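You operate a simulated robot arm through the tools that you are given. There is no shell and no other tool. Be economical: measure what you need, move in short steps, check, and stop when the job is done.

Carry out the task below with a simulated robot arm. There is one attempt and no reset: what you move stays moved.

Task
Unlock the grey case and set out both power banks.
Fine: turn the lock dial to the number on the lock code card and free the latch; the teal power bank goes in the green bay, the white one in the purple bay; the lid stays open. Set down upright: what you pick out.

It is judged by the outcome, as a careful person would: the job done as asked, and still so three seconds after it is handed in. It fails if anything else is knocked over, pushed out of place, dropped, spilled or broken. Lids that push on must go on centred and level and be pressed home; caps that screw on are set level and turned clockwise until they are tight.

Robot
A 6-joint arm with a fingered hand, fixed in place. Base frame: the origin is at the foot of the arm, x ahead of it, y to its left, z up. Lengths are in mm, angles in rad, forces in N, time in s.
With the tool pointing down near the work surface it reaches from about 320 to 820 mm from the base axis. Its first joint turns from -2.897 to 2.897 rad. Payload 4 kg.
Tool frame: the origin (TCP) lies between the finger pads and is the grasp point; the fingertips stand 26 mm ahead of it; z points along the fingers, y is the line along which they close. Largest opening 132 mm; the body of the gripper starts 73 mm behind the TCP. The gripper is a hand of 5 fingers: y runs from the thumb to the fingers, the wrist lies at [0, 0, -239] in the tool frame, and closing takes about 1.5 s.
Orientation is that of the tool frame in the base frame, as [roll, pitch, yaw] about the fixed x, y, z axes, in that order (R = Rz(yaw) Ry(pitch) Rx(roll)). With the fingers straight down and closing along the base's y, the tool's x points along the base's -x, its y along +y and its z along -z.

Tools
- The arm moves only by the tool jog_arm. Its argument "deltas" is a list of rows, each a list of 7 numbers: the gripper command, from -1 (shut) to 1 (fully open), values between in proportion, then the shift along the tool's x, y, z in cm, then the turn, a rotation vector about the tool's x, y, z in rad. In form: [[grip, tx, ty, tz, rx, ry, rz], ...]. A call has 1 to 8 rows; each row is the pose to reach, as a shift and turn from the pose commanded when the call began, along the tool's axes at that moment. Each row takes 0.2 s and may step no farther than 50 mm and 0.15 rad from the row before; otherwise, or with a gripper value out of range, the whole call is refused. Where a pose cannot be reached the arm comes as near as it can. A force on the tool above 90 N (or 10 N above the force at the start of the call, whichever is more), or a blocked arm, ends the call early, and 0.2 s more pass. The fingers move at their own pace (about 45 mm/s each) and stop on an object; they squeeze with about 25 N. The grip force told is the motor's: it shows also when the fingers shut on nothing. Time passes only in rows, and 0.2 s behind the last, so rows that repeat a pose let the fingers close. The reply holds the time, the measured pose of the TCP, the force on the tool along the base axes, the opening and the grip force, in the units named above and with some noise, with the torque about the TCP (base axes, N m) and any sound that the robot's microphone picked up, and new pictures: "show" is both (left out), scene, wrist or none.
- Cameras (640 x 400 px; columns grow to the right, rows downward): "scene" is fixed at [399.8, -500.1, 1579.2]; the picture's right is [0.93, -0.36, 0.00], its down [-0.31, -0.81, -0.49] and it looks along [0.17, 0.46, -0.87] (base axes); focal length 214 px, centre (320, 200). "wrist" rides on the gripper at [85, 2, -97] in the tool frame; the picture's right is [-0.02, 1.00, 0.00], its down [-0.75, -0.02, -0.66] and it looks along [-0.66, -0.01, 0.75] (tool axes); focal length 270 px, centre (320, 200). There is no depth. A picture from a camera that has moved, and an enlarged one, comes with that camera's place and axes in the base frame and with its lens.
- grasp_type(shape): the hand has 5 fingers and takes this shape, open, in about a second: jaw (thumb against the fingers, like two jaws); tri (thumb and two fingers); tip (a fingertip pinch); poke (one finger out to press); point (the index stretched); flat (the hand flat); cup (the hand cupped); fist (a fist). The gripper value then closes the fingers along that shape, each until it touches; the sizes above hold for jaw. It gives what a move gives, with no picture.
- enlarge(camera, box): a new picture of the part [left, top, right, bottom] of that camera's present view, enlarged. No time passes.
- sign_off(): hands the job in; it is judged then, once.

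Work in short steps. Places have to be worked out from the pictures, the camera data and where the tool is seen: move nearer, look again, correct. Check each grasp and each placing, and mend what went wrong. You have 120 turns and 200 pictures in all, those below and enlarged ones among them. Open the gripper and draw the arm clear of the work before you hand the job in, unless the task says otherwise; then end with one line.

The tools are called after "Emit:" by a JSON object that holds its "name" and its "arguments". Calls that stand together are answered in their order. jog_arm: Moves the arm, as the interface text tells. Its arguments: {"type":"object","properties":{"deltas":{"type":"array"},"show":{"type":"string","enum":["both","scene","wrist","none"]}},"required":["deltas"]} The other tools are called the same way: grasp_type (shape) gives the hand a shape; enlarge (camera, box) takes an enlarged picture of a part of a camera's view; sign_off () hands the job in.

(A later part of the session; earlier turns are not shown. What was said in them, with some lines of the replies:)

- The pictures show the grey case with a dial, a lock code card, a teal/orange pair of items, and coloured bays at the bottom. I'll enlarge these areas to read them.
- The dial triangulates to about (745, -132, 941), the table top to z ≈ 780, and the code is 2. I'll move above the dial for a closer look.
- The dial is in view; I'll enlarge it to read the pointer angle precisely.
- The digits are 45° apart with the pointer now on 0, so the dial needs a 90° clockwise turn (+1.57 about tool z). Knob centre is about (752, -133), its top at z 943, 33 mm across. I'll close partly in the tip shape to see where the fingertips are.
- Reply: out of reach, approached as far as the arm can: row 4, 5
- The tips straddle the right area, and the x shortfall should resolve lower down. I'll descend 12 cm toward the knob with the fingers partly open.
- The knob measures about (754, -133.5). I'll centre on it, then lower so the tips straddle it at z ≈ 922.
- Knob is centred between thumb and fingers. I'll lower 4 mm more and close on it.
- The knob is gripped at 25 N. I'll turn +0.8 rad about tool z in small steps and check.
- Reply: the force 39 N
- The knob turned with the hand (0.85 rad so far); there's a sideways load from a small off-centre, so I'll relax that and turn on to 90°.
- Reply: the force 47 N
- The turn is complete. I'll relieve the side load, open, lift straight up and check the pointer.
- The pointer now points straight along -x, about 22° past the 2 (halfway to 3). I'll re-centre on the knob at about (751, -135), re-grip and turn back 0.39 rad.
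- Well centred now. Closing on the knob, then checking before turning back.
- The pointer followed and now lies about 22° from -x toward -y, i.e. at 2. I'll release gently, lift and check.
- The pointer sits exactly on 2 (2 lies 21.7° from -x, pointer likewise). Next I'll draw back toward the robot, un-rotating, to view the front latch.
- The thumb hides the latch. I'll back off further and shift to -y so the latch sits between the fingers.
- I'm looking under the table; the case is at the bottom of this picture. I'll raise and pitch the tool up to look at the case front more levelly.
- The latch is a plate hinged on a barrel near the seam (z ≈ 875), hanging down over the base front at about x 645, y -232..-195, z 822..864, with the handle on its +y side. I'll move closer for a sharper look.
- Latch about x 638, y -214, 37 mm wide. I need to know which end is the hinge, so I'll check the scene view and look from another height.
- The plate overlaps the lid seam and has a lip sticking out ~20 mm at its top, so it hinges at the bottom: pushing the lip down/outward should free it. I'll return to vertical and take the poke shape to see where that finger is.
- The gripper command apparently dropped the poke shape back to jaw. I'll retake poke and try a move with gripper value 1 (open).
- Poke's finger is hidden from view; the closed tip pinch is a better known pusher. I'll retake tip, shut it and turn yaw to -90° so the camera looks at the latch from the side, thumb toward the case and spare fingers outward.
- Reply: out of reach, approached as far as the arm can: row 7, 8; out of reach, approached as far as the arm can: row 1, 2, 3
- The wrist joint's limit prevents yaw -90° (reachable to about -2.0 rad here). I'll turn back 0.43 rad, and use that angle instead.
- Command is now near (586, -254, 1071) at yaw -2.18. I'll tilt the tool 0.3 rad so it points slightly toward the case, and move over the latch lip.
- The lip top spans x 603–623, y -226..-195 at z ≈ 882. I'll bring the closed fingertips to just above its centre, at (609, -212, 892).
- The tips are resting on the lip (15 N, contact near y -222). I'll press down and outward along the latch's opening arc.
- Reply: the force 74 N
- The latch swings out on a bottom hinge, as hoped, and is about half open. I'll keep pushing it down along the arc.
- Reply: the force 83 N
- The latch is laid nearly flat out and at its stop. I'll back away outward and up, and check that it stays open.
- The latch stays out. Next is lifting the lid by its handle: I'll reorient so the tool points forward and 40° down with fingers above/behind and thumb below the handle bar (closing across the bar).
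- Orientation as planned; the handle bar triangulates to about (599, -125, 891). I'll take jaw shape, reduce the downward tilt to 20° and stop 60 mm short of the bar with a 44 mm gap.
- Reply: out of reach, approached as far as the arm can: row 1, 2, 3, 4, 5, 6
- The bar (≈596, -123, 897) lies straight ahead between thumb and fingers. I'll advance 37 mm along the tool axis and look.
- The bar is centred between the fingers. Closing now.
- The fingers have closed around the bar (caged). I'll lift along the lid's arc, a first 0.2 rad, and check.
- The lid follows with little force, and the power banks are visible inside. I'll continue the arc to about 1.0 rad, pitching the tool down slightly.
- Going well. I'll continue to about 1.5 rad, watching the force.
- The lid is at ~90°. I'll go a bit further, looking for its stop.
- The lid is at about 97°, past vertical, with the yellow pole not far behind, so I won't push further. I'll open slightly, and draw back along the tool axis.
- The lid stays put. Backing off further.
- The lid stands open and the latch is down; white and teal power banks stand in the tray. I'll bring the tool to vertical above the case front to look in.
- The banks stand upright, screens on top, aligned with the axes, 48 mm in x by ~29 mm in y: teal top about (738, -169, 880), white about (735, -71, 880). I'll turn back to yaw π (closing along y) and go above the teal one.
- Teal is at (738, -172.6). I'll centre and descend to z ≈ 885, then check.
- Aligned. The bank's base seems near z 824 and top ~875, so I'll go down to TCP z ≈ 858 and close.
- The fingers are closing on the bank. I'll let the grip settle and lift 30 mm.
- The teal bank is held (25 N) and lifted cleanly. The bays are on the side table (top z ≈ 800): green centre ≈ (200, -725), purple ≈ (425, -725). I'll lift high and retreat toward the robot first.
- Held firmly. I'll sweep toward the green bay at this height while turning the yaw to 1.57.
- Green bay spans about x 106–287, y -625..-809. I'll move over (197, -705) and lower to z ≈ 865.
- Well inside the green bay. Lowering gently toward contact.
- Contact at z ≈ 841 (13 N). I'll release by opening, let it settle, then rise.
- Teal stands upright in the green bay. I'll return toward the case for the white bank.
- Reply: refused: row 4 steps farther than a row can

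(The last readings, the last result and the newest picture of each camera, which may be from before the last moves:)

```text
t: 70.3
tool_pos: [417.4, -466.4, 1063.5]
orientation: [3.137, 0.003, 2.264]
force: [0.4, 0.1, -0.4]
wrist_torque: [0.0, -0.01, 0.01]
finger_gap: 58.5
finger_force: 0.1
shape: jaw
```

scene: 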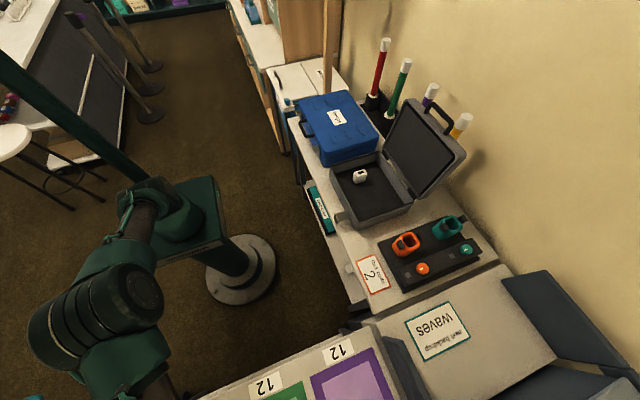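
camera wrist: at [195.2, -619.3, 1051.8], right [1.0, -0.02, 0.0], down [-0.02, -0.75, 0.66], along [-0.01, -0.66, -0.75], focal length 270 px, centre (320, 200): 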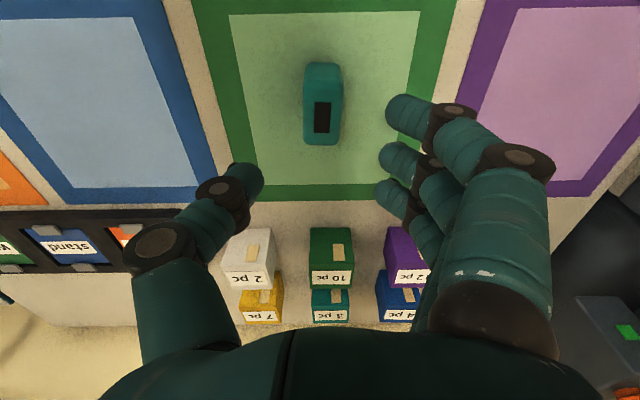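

Emit:
{"name": "jog_arm", "arguments": {"deltas": [[-0.1, 1.15, 4.64, 0, 0, 0, -0.11], [-0.1, 2.3, 9.28, 0, 0, 0, -0.22], [-0.1, 3.45, 13.92, 0, 0, 0, -0.33], [-0.1, 4.6, 18.56, 0, 0, 0, -0.44], [-0.1, 5.75, 23.2, 0, 0, 0, -0.55], [-0.1, 6.9, 27.84, 0, 0, 0, -0.66], [-0.1, 8.05, 32.48, 0, 0, 0, -0.77], [-0.1, 9.2, 37.12, 0, 0, 0, -0.878]], "show": "wrist"}}

```text
t: 72.1
tool_pos: [644.4, -157.3, 1065.5]
orientation: [3.141, 0.003, 3.141]
force: [-0.6, 0.3, 0.4]
wrist_torque: [0.0, -0.01, -0.02]
finger_gap: 59.1
finger_force: 0.1
shape: jaw
camera wrist: at [560.2, -155.9, 1161.5], right [0.02, 1.0, 0.0], down [0.75, -0.02, 0.66], along [0.66, -0.01, -0.75], focal length 270 px, centre (320, 200)
```

wrist: 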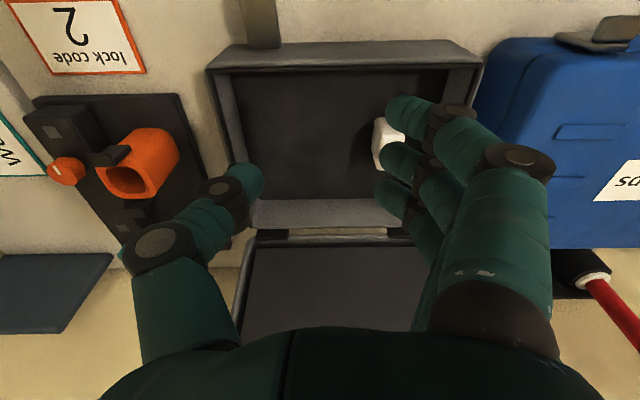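

The white bank is behind the fingers; I'll move over it and look.

Emit:
{"name": "jog_arm", "arguments": {"deltas": [[-0.1, -2.3, 2.8, 1.8, 0, 0, 0], [-0.1, -4.6, 5.7, 3.6, 0, 0, 0], [-0.1, -7, 8.5, 5.5, 0, 0, 0], [-0.1, -7, 8.5, 5.5, 0, 0, 0]], "show": "wrist"}}

```text
t: 73.1
tool_pos: [717.3, -72.4, 1009.0]
orientation: [3.141, 0.005, 3.141]
force: [0.1, -0.2, 0.1]
wrist_torque: [0.0, -0.01, 0.0]
finger_gap: 58.8
finger_force: 0.1
shape: jaw
camera wrist: at [631.8, -70.9, 1106.0], right [0.02, 1.0, 0.0], down [0.75, -0.02, 0.66], along [0.66, -0.01, -0.75], focal length 270 px, centre (320, 200)
```

wrist: 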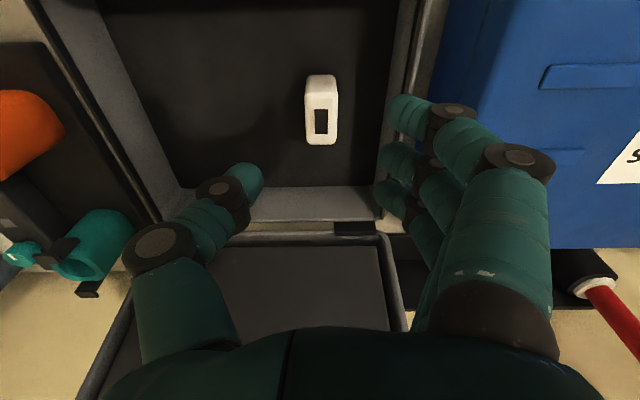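

White is at (738.5, -70.8). The case's side wall (y ≈ +10..17) is close to the finger side, so I'll narrow the gap to 42 mm, centre and descend to z ≈ 890 first.

Emit:
{"name": "jog_arm", "arguments": {"deltas": [[-0.36, -1.0, 0.15, 0, 0, 0, 0], [-0.36, -2.1, 0.15, 3, 0, 0, 0], [-0.36, -2.1, 0.15, 7, 0, 0, 0], [-0.36, -2.1, 0.15, 11, 0, 0, 0], [-0.36, -2.1, 0.15, 11, 0, 0, 0]], "show": "wrist"}}

```text
t: 74.3
tool_pos: [738.5, -73.8, 900.3]
orientation: [3.141, 0.003, 3.141]
force: [0.6, 0.0, -0.1]
wrist_torque: [0.01, 0.01, 0.02]
finger_gap: 42.8
finger_force: 0.1
shape: jaw
camera wrist: at [654.3, -71.1, 996.6], right [0.02, 1.0, 0.0], down [0.75, -0.02, 0.66], along [0.66, -0.01, -0.75], focal length 270 px, centre (320, 200)
```

wrist: 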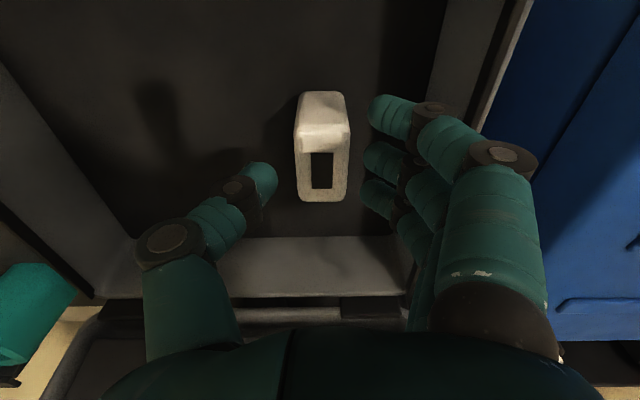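

Centred, with the wall just clear of the fingers. Going down to z ≈ 859.

Emit:
{"name": "jog_arm", "arguments": {"deltas": [[-0.36, 0, 0.05, 1.2, 0, 0, 0], [-0.36, 0, 0.05, 2.4, 0, 0, 0], [-0.36, 0, 0.05, 3.4, 0, 0, 0], [-0.36, 0, 0.05, 4.1, 0, 0, 0]], "show": "wrist"}}

```text
t: 75.3
tool_pos: [738.8, -72.8, 860.6]
orientation: [3.141, 0.004, 3.141]
force: [-0.1, -0.4, 0.6]
wrist_torque: [-0.03, 0.02, -0.02]
finger_gap: 42.8
finger_force: 0.1
shape: jaw
camera wrist: at [653.3, -70.7, 956.8], right [0.02, 1.0, 0.0], down [0.75, -0.02, 0.66], along [0.66, -0.01, -0.75], focal length 270 px, centre (320, 200)
```

wrist: 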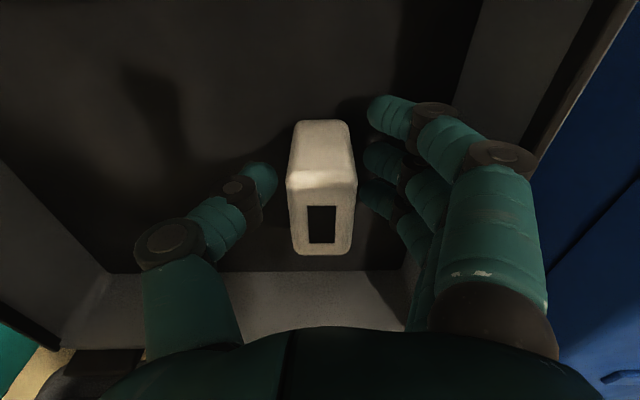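

No contact with the wall. Closing on the white bank and lifting.

Emit:
{"name": "jog_arm", "arguments": {"deltas": [[-1, 0, 0, 0.2, 0, 0, 0], [-1, 0, 0, 0.2, 0, 0, 0], [-1, 0, 0, 0.2, 0, 0, 0], [-1, 0, 0, 0.2, 0, 0, 0], [-1, 0, 0, 0.2, 0, 0, 0], [-1, 0, 0, -1, 0, 0, 0], [-1, 0, 0, -3, 0, 0, 0]], "show": "wrist"}}

```text
t: 76.9
tool_pos: [739.5, -72.9, 890.5]
orientation: [3.139, 0.003, 3.14]
force: [0.1, -0.2, -2.5]
wrist_torque: [0.02, -0.04, 0.0]
finger_gap: 18.7
finger_force: 24.6
shape: jaw
camera wrist: at [653.3, -70.6, 986.9], right [0.02, 1.0, 0.0], down [0.75, -0.02, 0.66], along [0.66, -0.01, -0.75], focal length 270 px, centre (320, 200)
```

wrist: 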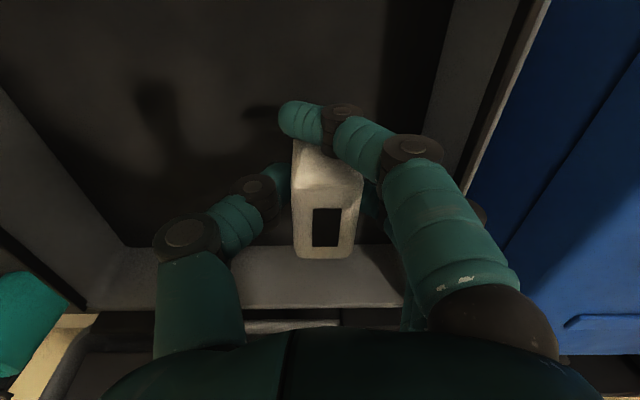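

White is held. Lifting and retreating as before.

Emit:
{"name": "jog_arm", "arguments": {"deltas": [[-1, 0, 0, -4.5, 0, 0, 0], [-1, 0, 0, -9, 0, 0, 0], [-1, 0.5, 0, -13.5, 0, 0, 0], [-1, 3, -2, -17, 0, 0, 0.1], [-1, 6, -5.5, -17.5, 0, 0, 0.24], [-1, 9, -9.3, -17.5, 0, 0, 0.38], [-1, 12, -13, -17.5, 0, 0, 0.52], [-1, 15, -16.8, -17.5, 0, 0, 0.66]], "show": "wrist"}}

```text
t: 78.7
tool_pos: [585.2, -241.2, 1065.4]
orientation: [3.139, 0.003, 2.48]
force: [0.2, -0.8, -1.8]
wrist_torque: [-0.01, 0.02, 0.0]
finger_gap: 18.5
finger_force: 24.5
shape: jaw
camera wrist: at [518.8, -186.6, 1161.9], right [0.63, 0.78, 0.0], down [0.58, -0.48, 0.66], along [0.51, -0.41, -0.75], focal length 270 px, centre (320, 200)
```

wrist: 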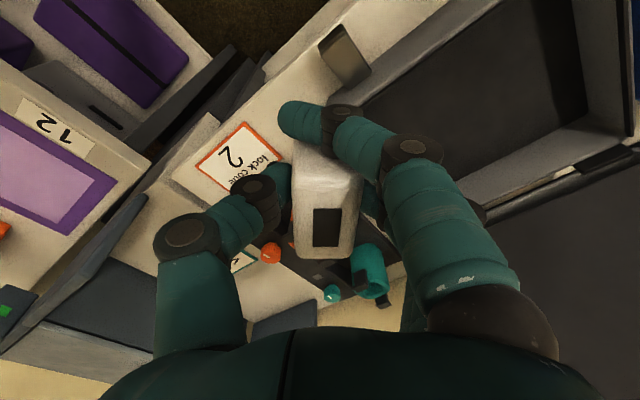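

Emit:
{"name": "jog_arm", "arguments": {"deltas": [[-1, -1.01, -4.76, 0, 0, 0, 0.114], [-1, -2.02, -9.52, 0, 0, 0, 0.228], [-1, -3.03, -14.28, 0, 0, 0, 0.342], [-1, -4.04, -19.04, 0, 0, 0, 0.456], [-1, -5.05, -23.8, 0, 0, 0, 0.57], [-1, -6.06, -28.56, 0, 0, 0, 0.684], [-1, -7.07, -33.32, 0, 0, 0, 0.797], [-1, -8.08, -38.06, 0, 0, 0, 0.909]]}}

```text
t: 80.5
tool_pos: [419.5, -593.1, 1064.4]
orientation: [3.138, -0.001, 1.574]
force: [0.2, 0.1, -0.5]
wrist_torque: [0.0, 0.04, -0.01]
finger_gap: 18.3
finger_force: 25.1
shape: jaw
camera wrist: at [420.5, -506.7, 1161.1], right [1.0, -0.02, 0.0], down [-0.02, -0.75, 0.66], along [-0.01, -0.66, -0.75], focal length 270 px, centre (320, 200)
```

scene: 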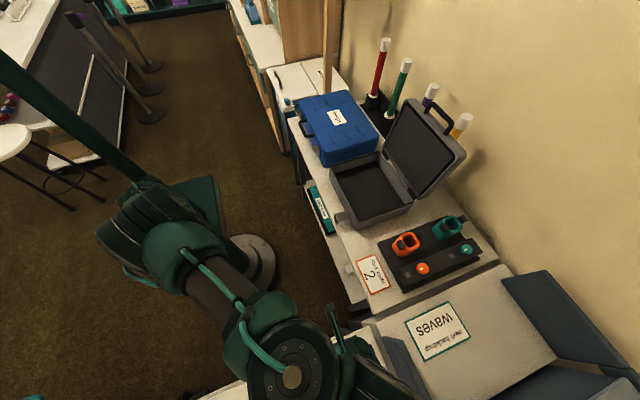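
wrist: 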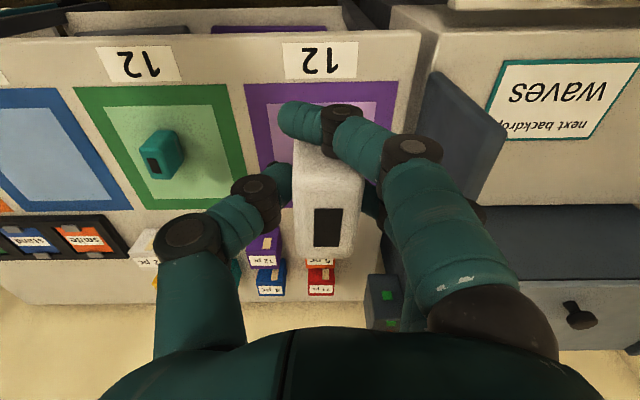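

Purple bay spans x ≈ 322–518, y from -624 back; the side panel leans away. I'll go over (408, -692) and lower to z ≈ 863.

Emit:
{"name": "jog_arm", "arguments": {"deltas": [[-1, -4.5, -0.6, 1, 0, 0, 0], [-1, -8.5, -1.15, 3.5, 0, 0, 0], [-1, -9.9, -1.15, 8, 0, 0, 0], [-1, -9.9, -1.15, 12.5, 0, 0, 0], [-1, -9.9, -1.15, 17, 0, 0, 0], [-1, -9.9, -1.15, 20, 0, 0, 0], [-1, -9.9, -1.15, 20, 0, 0, 0]]}}

```text
t: 82.1
tool_pos: [414.0, -704.5, 866.2]
orientation: [-3.14, -0.001, 1.573]
force: [-0.7, -0.2, -2.5]
wrist_torque: [-0.01, -0.01, -0.01]
finger_gap: 18.2
finger_force: 25.3
shape: jaw
out of reach, approached as far as the arm can: row 2, 3, 5, 6, 7
camera wrist: at [415.6, -617.8, 962.7], right [1.0, -0.02, 0.0], down [-0.01, -0.75, 0.66], along [-0.01, -0.66, -0.75], focal length 270 px, centre (320, 200)
```

scene: 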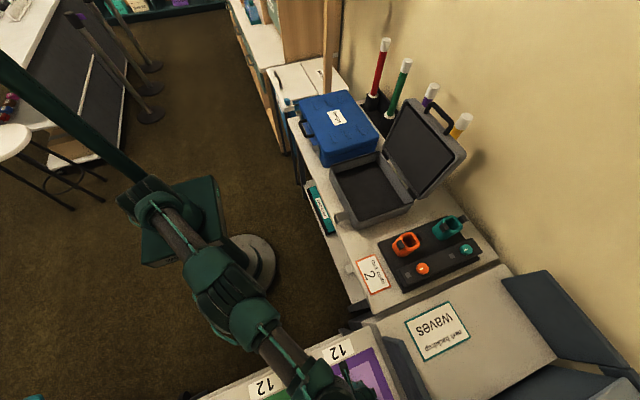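
wrist: 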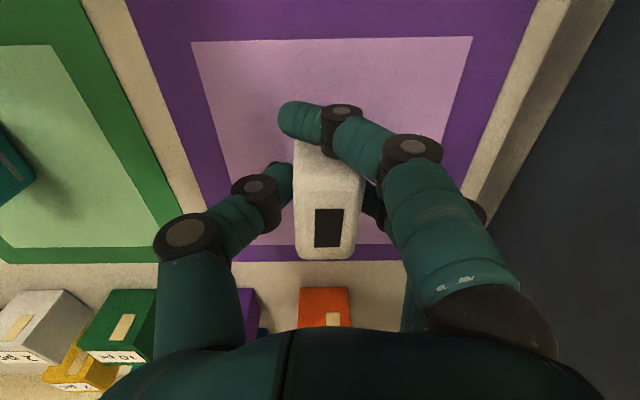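

At (414, -704, 866), inside the bay but at the reach limit. I'll ease 12 mm back toward the base while lowering.

Emit:
{"name": "jog_arm", "arguments": {"deltas": [[-1, 1.2, -0.3, 0.4, 0, 0, 0], [-1, 1.2, -0.3, 1.4, 0, 0, 0], [-1, 1.2, -0.3, 2.1, 0, 0, 0], [-1, 1.2, -0.3, 2.2, 0, 0, 0]], "show": "none"}}

```text
t: 83.1
tool_pos: [404.2, -679.5, 843.0]
orientation: [3.139, -0.001, 1.572]
force: [-1.0, 0.3, -1.3]
wrist_torque: [0.03, 0.03, -0.04]
finger_gap: 18.1
finger_force: 24.7
shape: jaw
```

No contact yet; it's nearer the front than wanted, so I'll shift 15 mm deeper before touching down.

Emit:
{"name": "jog_arm", "arguments": {"deltas": [[-1, -0.8, 0, -0.3, 0, 0, 0], [-1, -1.5, 0, -0.3, 0, 0, 0], [-1, -1.5, 0, 0.0, 0, 0, 0], [-1, -1.5, 0, 0.2, 0, 0, 0]], "show": "none"}}

```text
t: 84.1
tool_pos: [404.0, -693.5, 841.0]
orientation: [3.138, 0.0, 1.572]
force: [-3.2, -0.6, 10.0]
wrist_torque: [-0.04, -0.03, -0.02]
finger_gap: 18.1
finger_force: 24.6
shape: jaw
```

Touched down at z 841 (10 N) at (404, -693). Releasing and rising.

Emit:
{"name": "jog_arm", "arguments": {"deltas": [[-0.6, 0, 0, -0.1, 0, 0, 0], [-0.3, 0, 0, -0.1, 0, 0, 0], [-0.1, 0, 0, -0.1, 0, 0, 0], [-0.1, 0, 0, -0.1, 0, 0, 0], [-0.1, 0, 0, -3, 0, 0, 0], [-0.1, 0, 0, -7, 0, 0, 0], [-0.1, 0.5, 0, -11.5, 0, 0, 0]], "show": "wrist"}}

```text
t: 85.7
tool_pos: [403.9, -689.7, 954.3]
orientation: [3.138, -0.002, 1.572]
force: [-1.4, 0.1, 0.5]
wrist_torque: [-0.06, 0.01, 0.0]
finger_gap: 58.6
finger_force: 0.0
shape: jaw
camera wrist: at [405.2, -604.1, 1050.7], right [1.0, -0.02, 0.0], down [-0.02, -0.75, 0.66], along [-0.01, -0.66, -0.75], focal length 270 px, centre (320, 200)
```

wrist: 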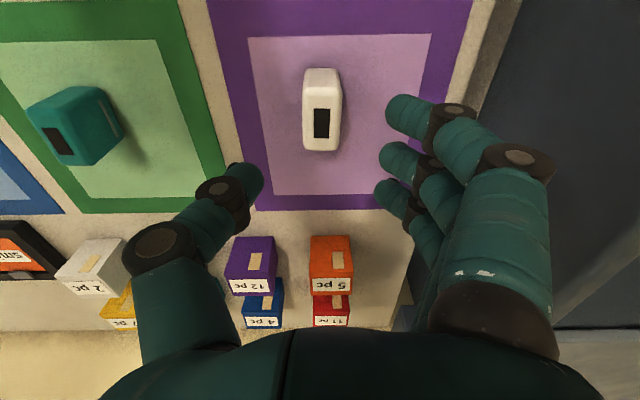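

Both banks stand upright in their bays. I'll draw the arm up and clear, then do a last check.

Emit:
{"name": "jog_arm", "arguments": {"deltas": [[0, 0.5, -0.5, -4.5, 0, 0, 0], [0, 2, -2, -8.5, 0, 0, 0], [0, 5, -4, -11.5, 0, 0, 0], [0, 9, -6, -12.5, 0, 0, 0], [0, 13, -8, -13, 0, 0, 0], [0, 17, -10, -13, 0, 0, 0], [0, 21, -12, -13, 0, 0, 0], [0, 25, -14, -13, 0, 0, 0]]}}

Emit:
{"name": "enlarge", "arguments": {"camera": "scene", "box": [320, 90, 480, 240]}}

```text
t: 87.5
tool_pos: [306.1, -519.3, 1124.4]
orientation: [3.14, -0.006, 1.575]
force: [-0.2, 0.3, -0.3]
wrist_torque: [0.02, 0.01, 0.0]
finger_gap: 65.5
finger_force: 0.1
shape: jaw
out of reach, approached as far as the arm can: row 1, 6, 7, 8
camera wrist: at [306.4, -435.0, 1222.1], right [1.0, -0.02, 0.0], down [-0.01, -0.76, 0.65], along [-0.01, -0.65, -0.76], focal length 270 px, centre (320, 200)
```

scene: 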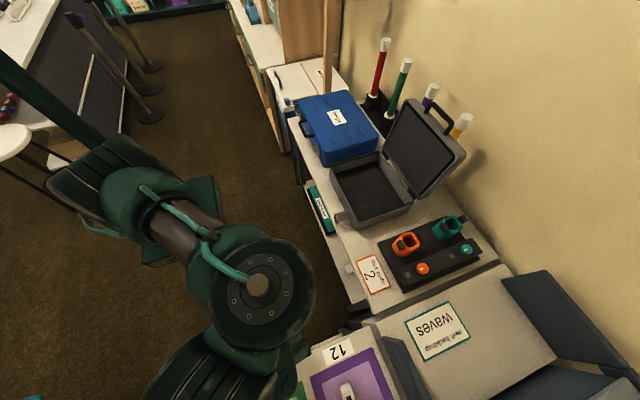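
wrist: 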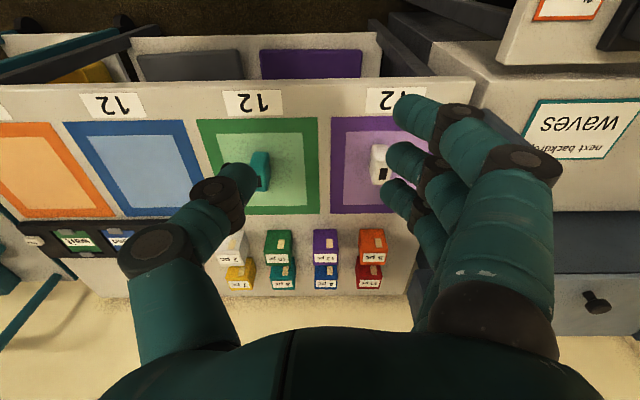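

```text
2.67 times, centred on (400, 165) of scene
camera zoom: at [399.8, -500.1, 1579.2], right [0.93, -0.36, 0.0], down [-0.31, -0.81, -0.49], along [0.17, 0.46, -0.87], focal length 572 px, centre (107, 293)
```

zoom: 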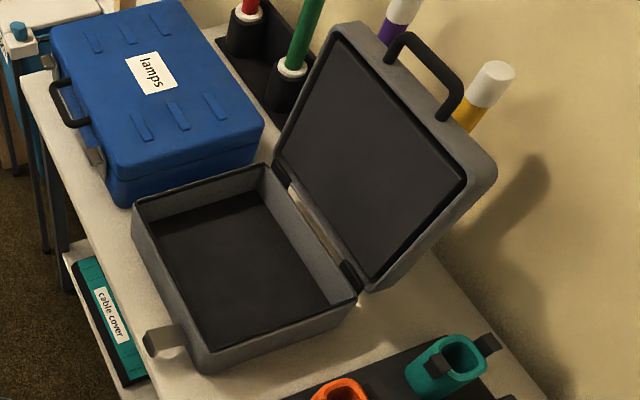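

The lid stays open, the latch is free, both banks are upright in their bays, nothing else has moved and the arm is clear. Handing in.

Emit:
{"name": "sign_off", "arguments": {}}

```text
The job is handed in.
```

The grey case is unlocked with the dial on 2 and the latch freed; its lid stands open, and the teal power bank is upright in the green bay and the white one upright in the purple bay.
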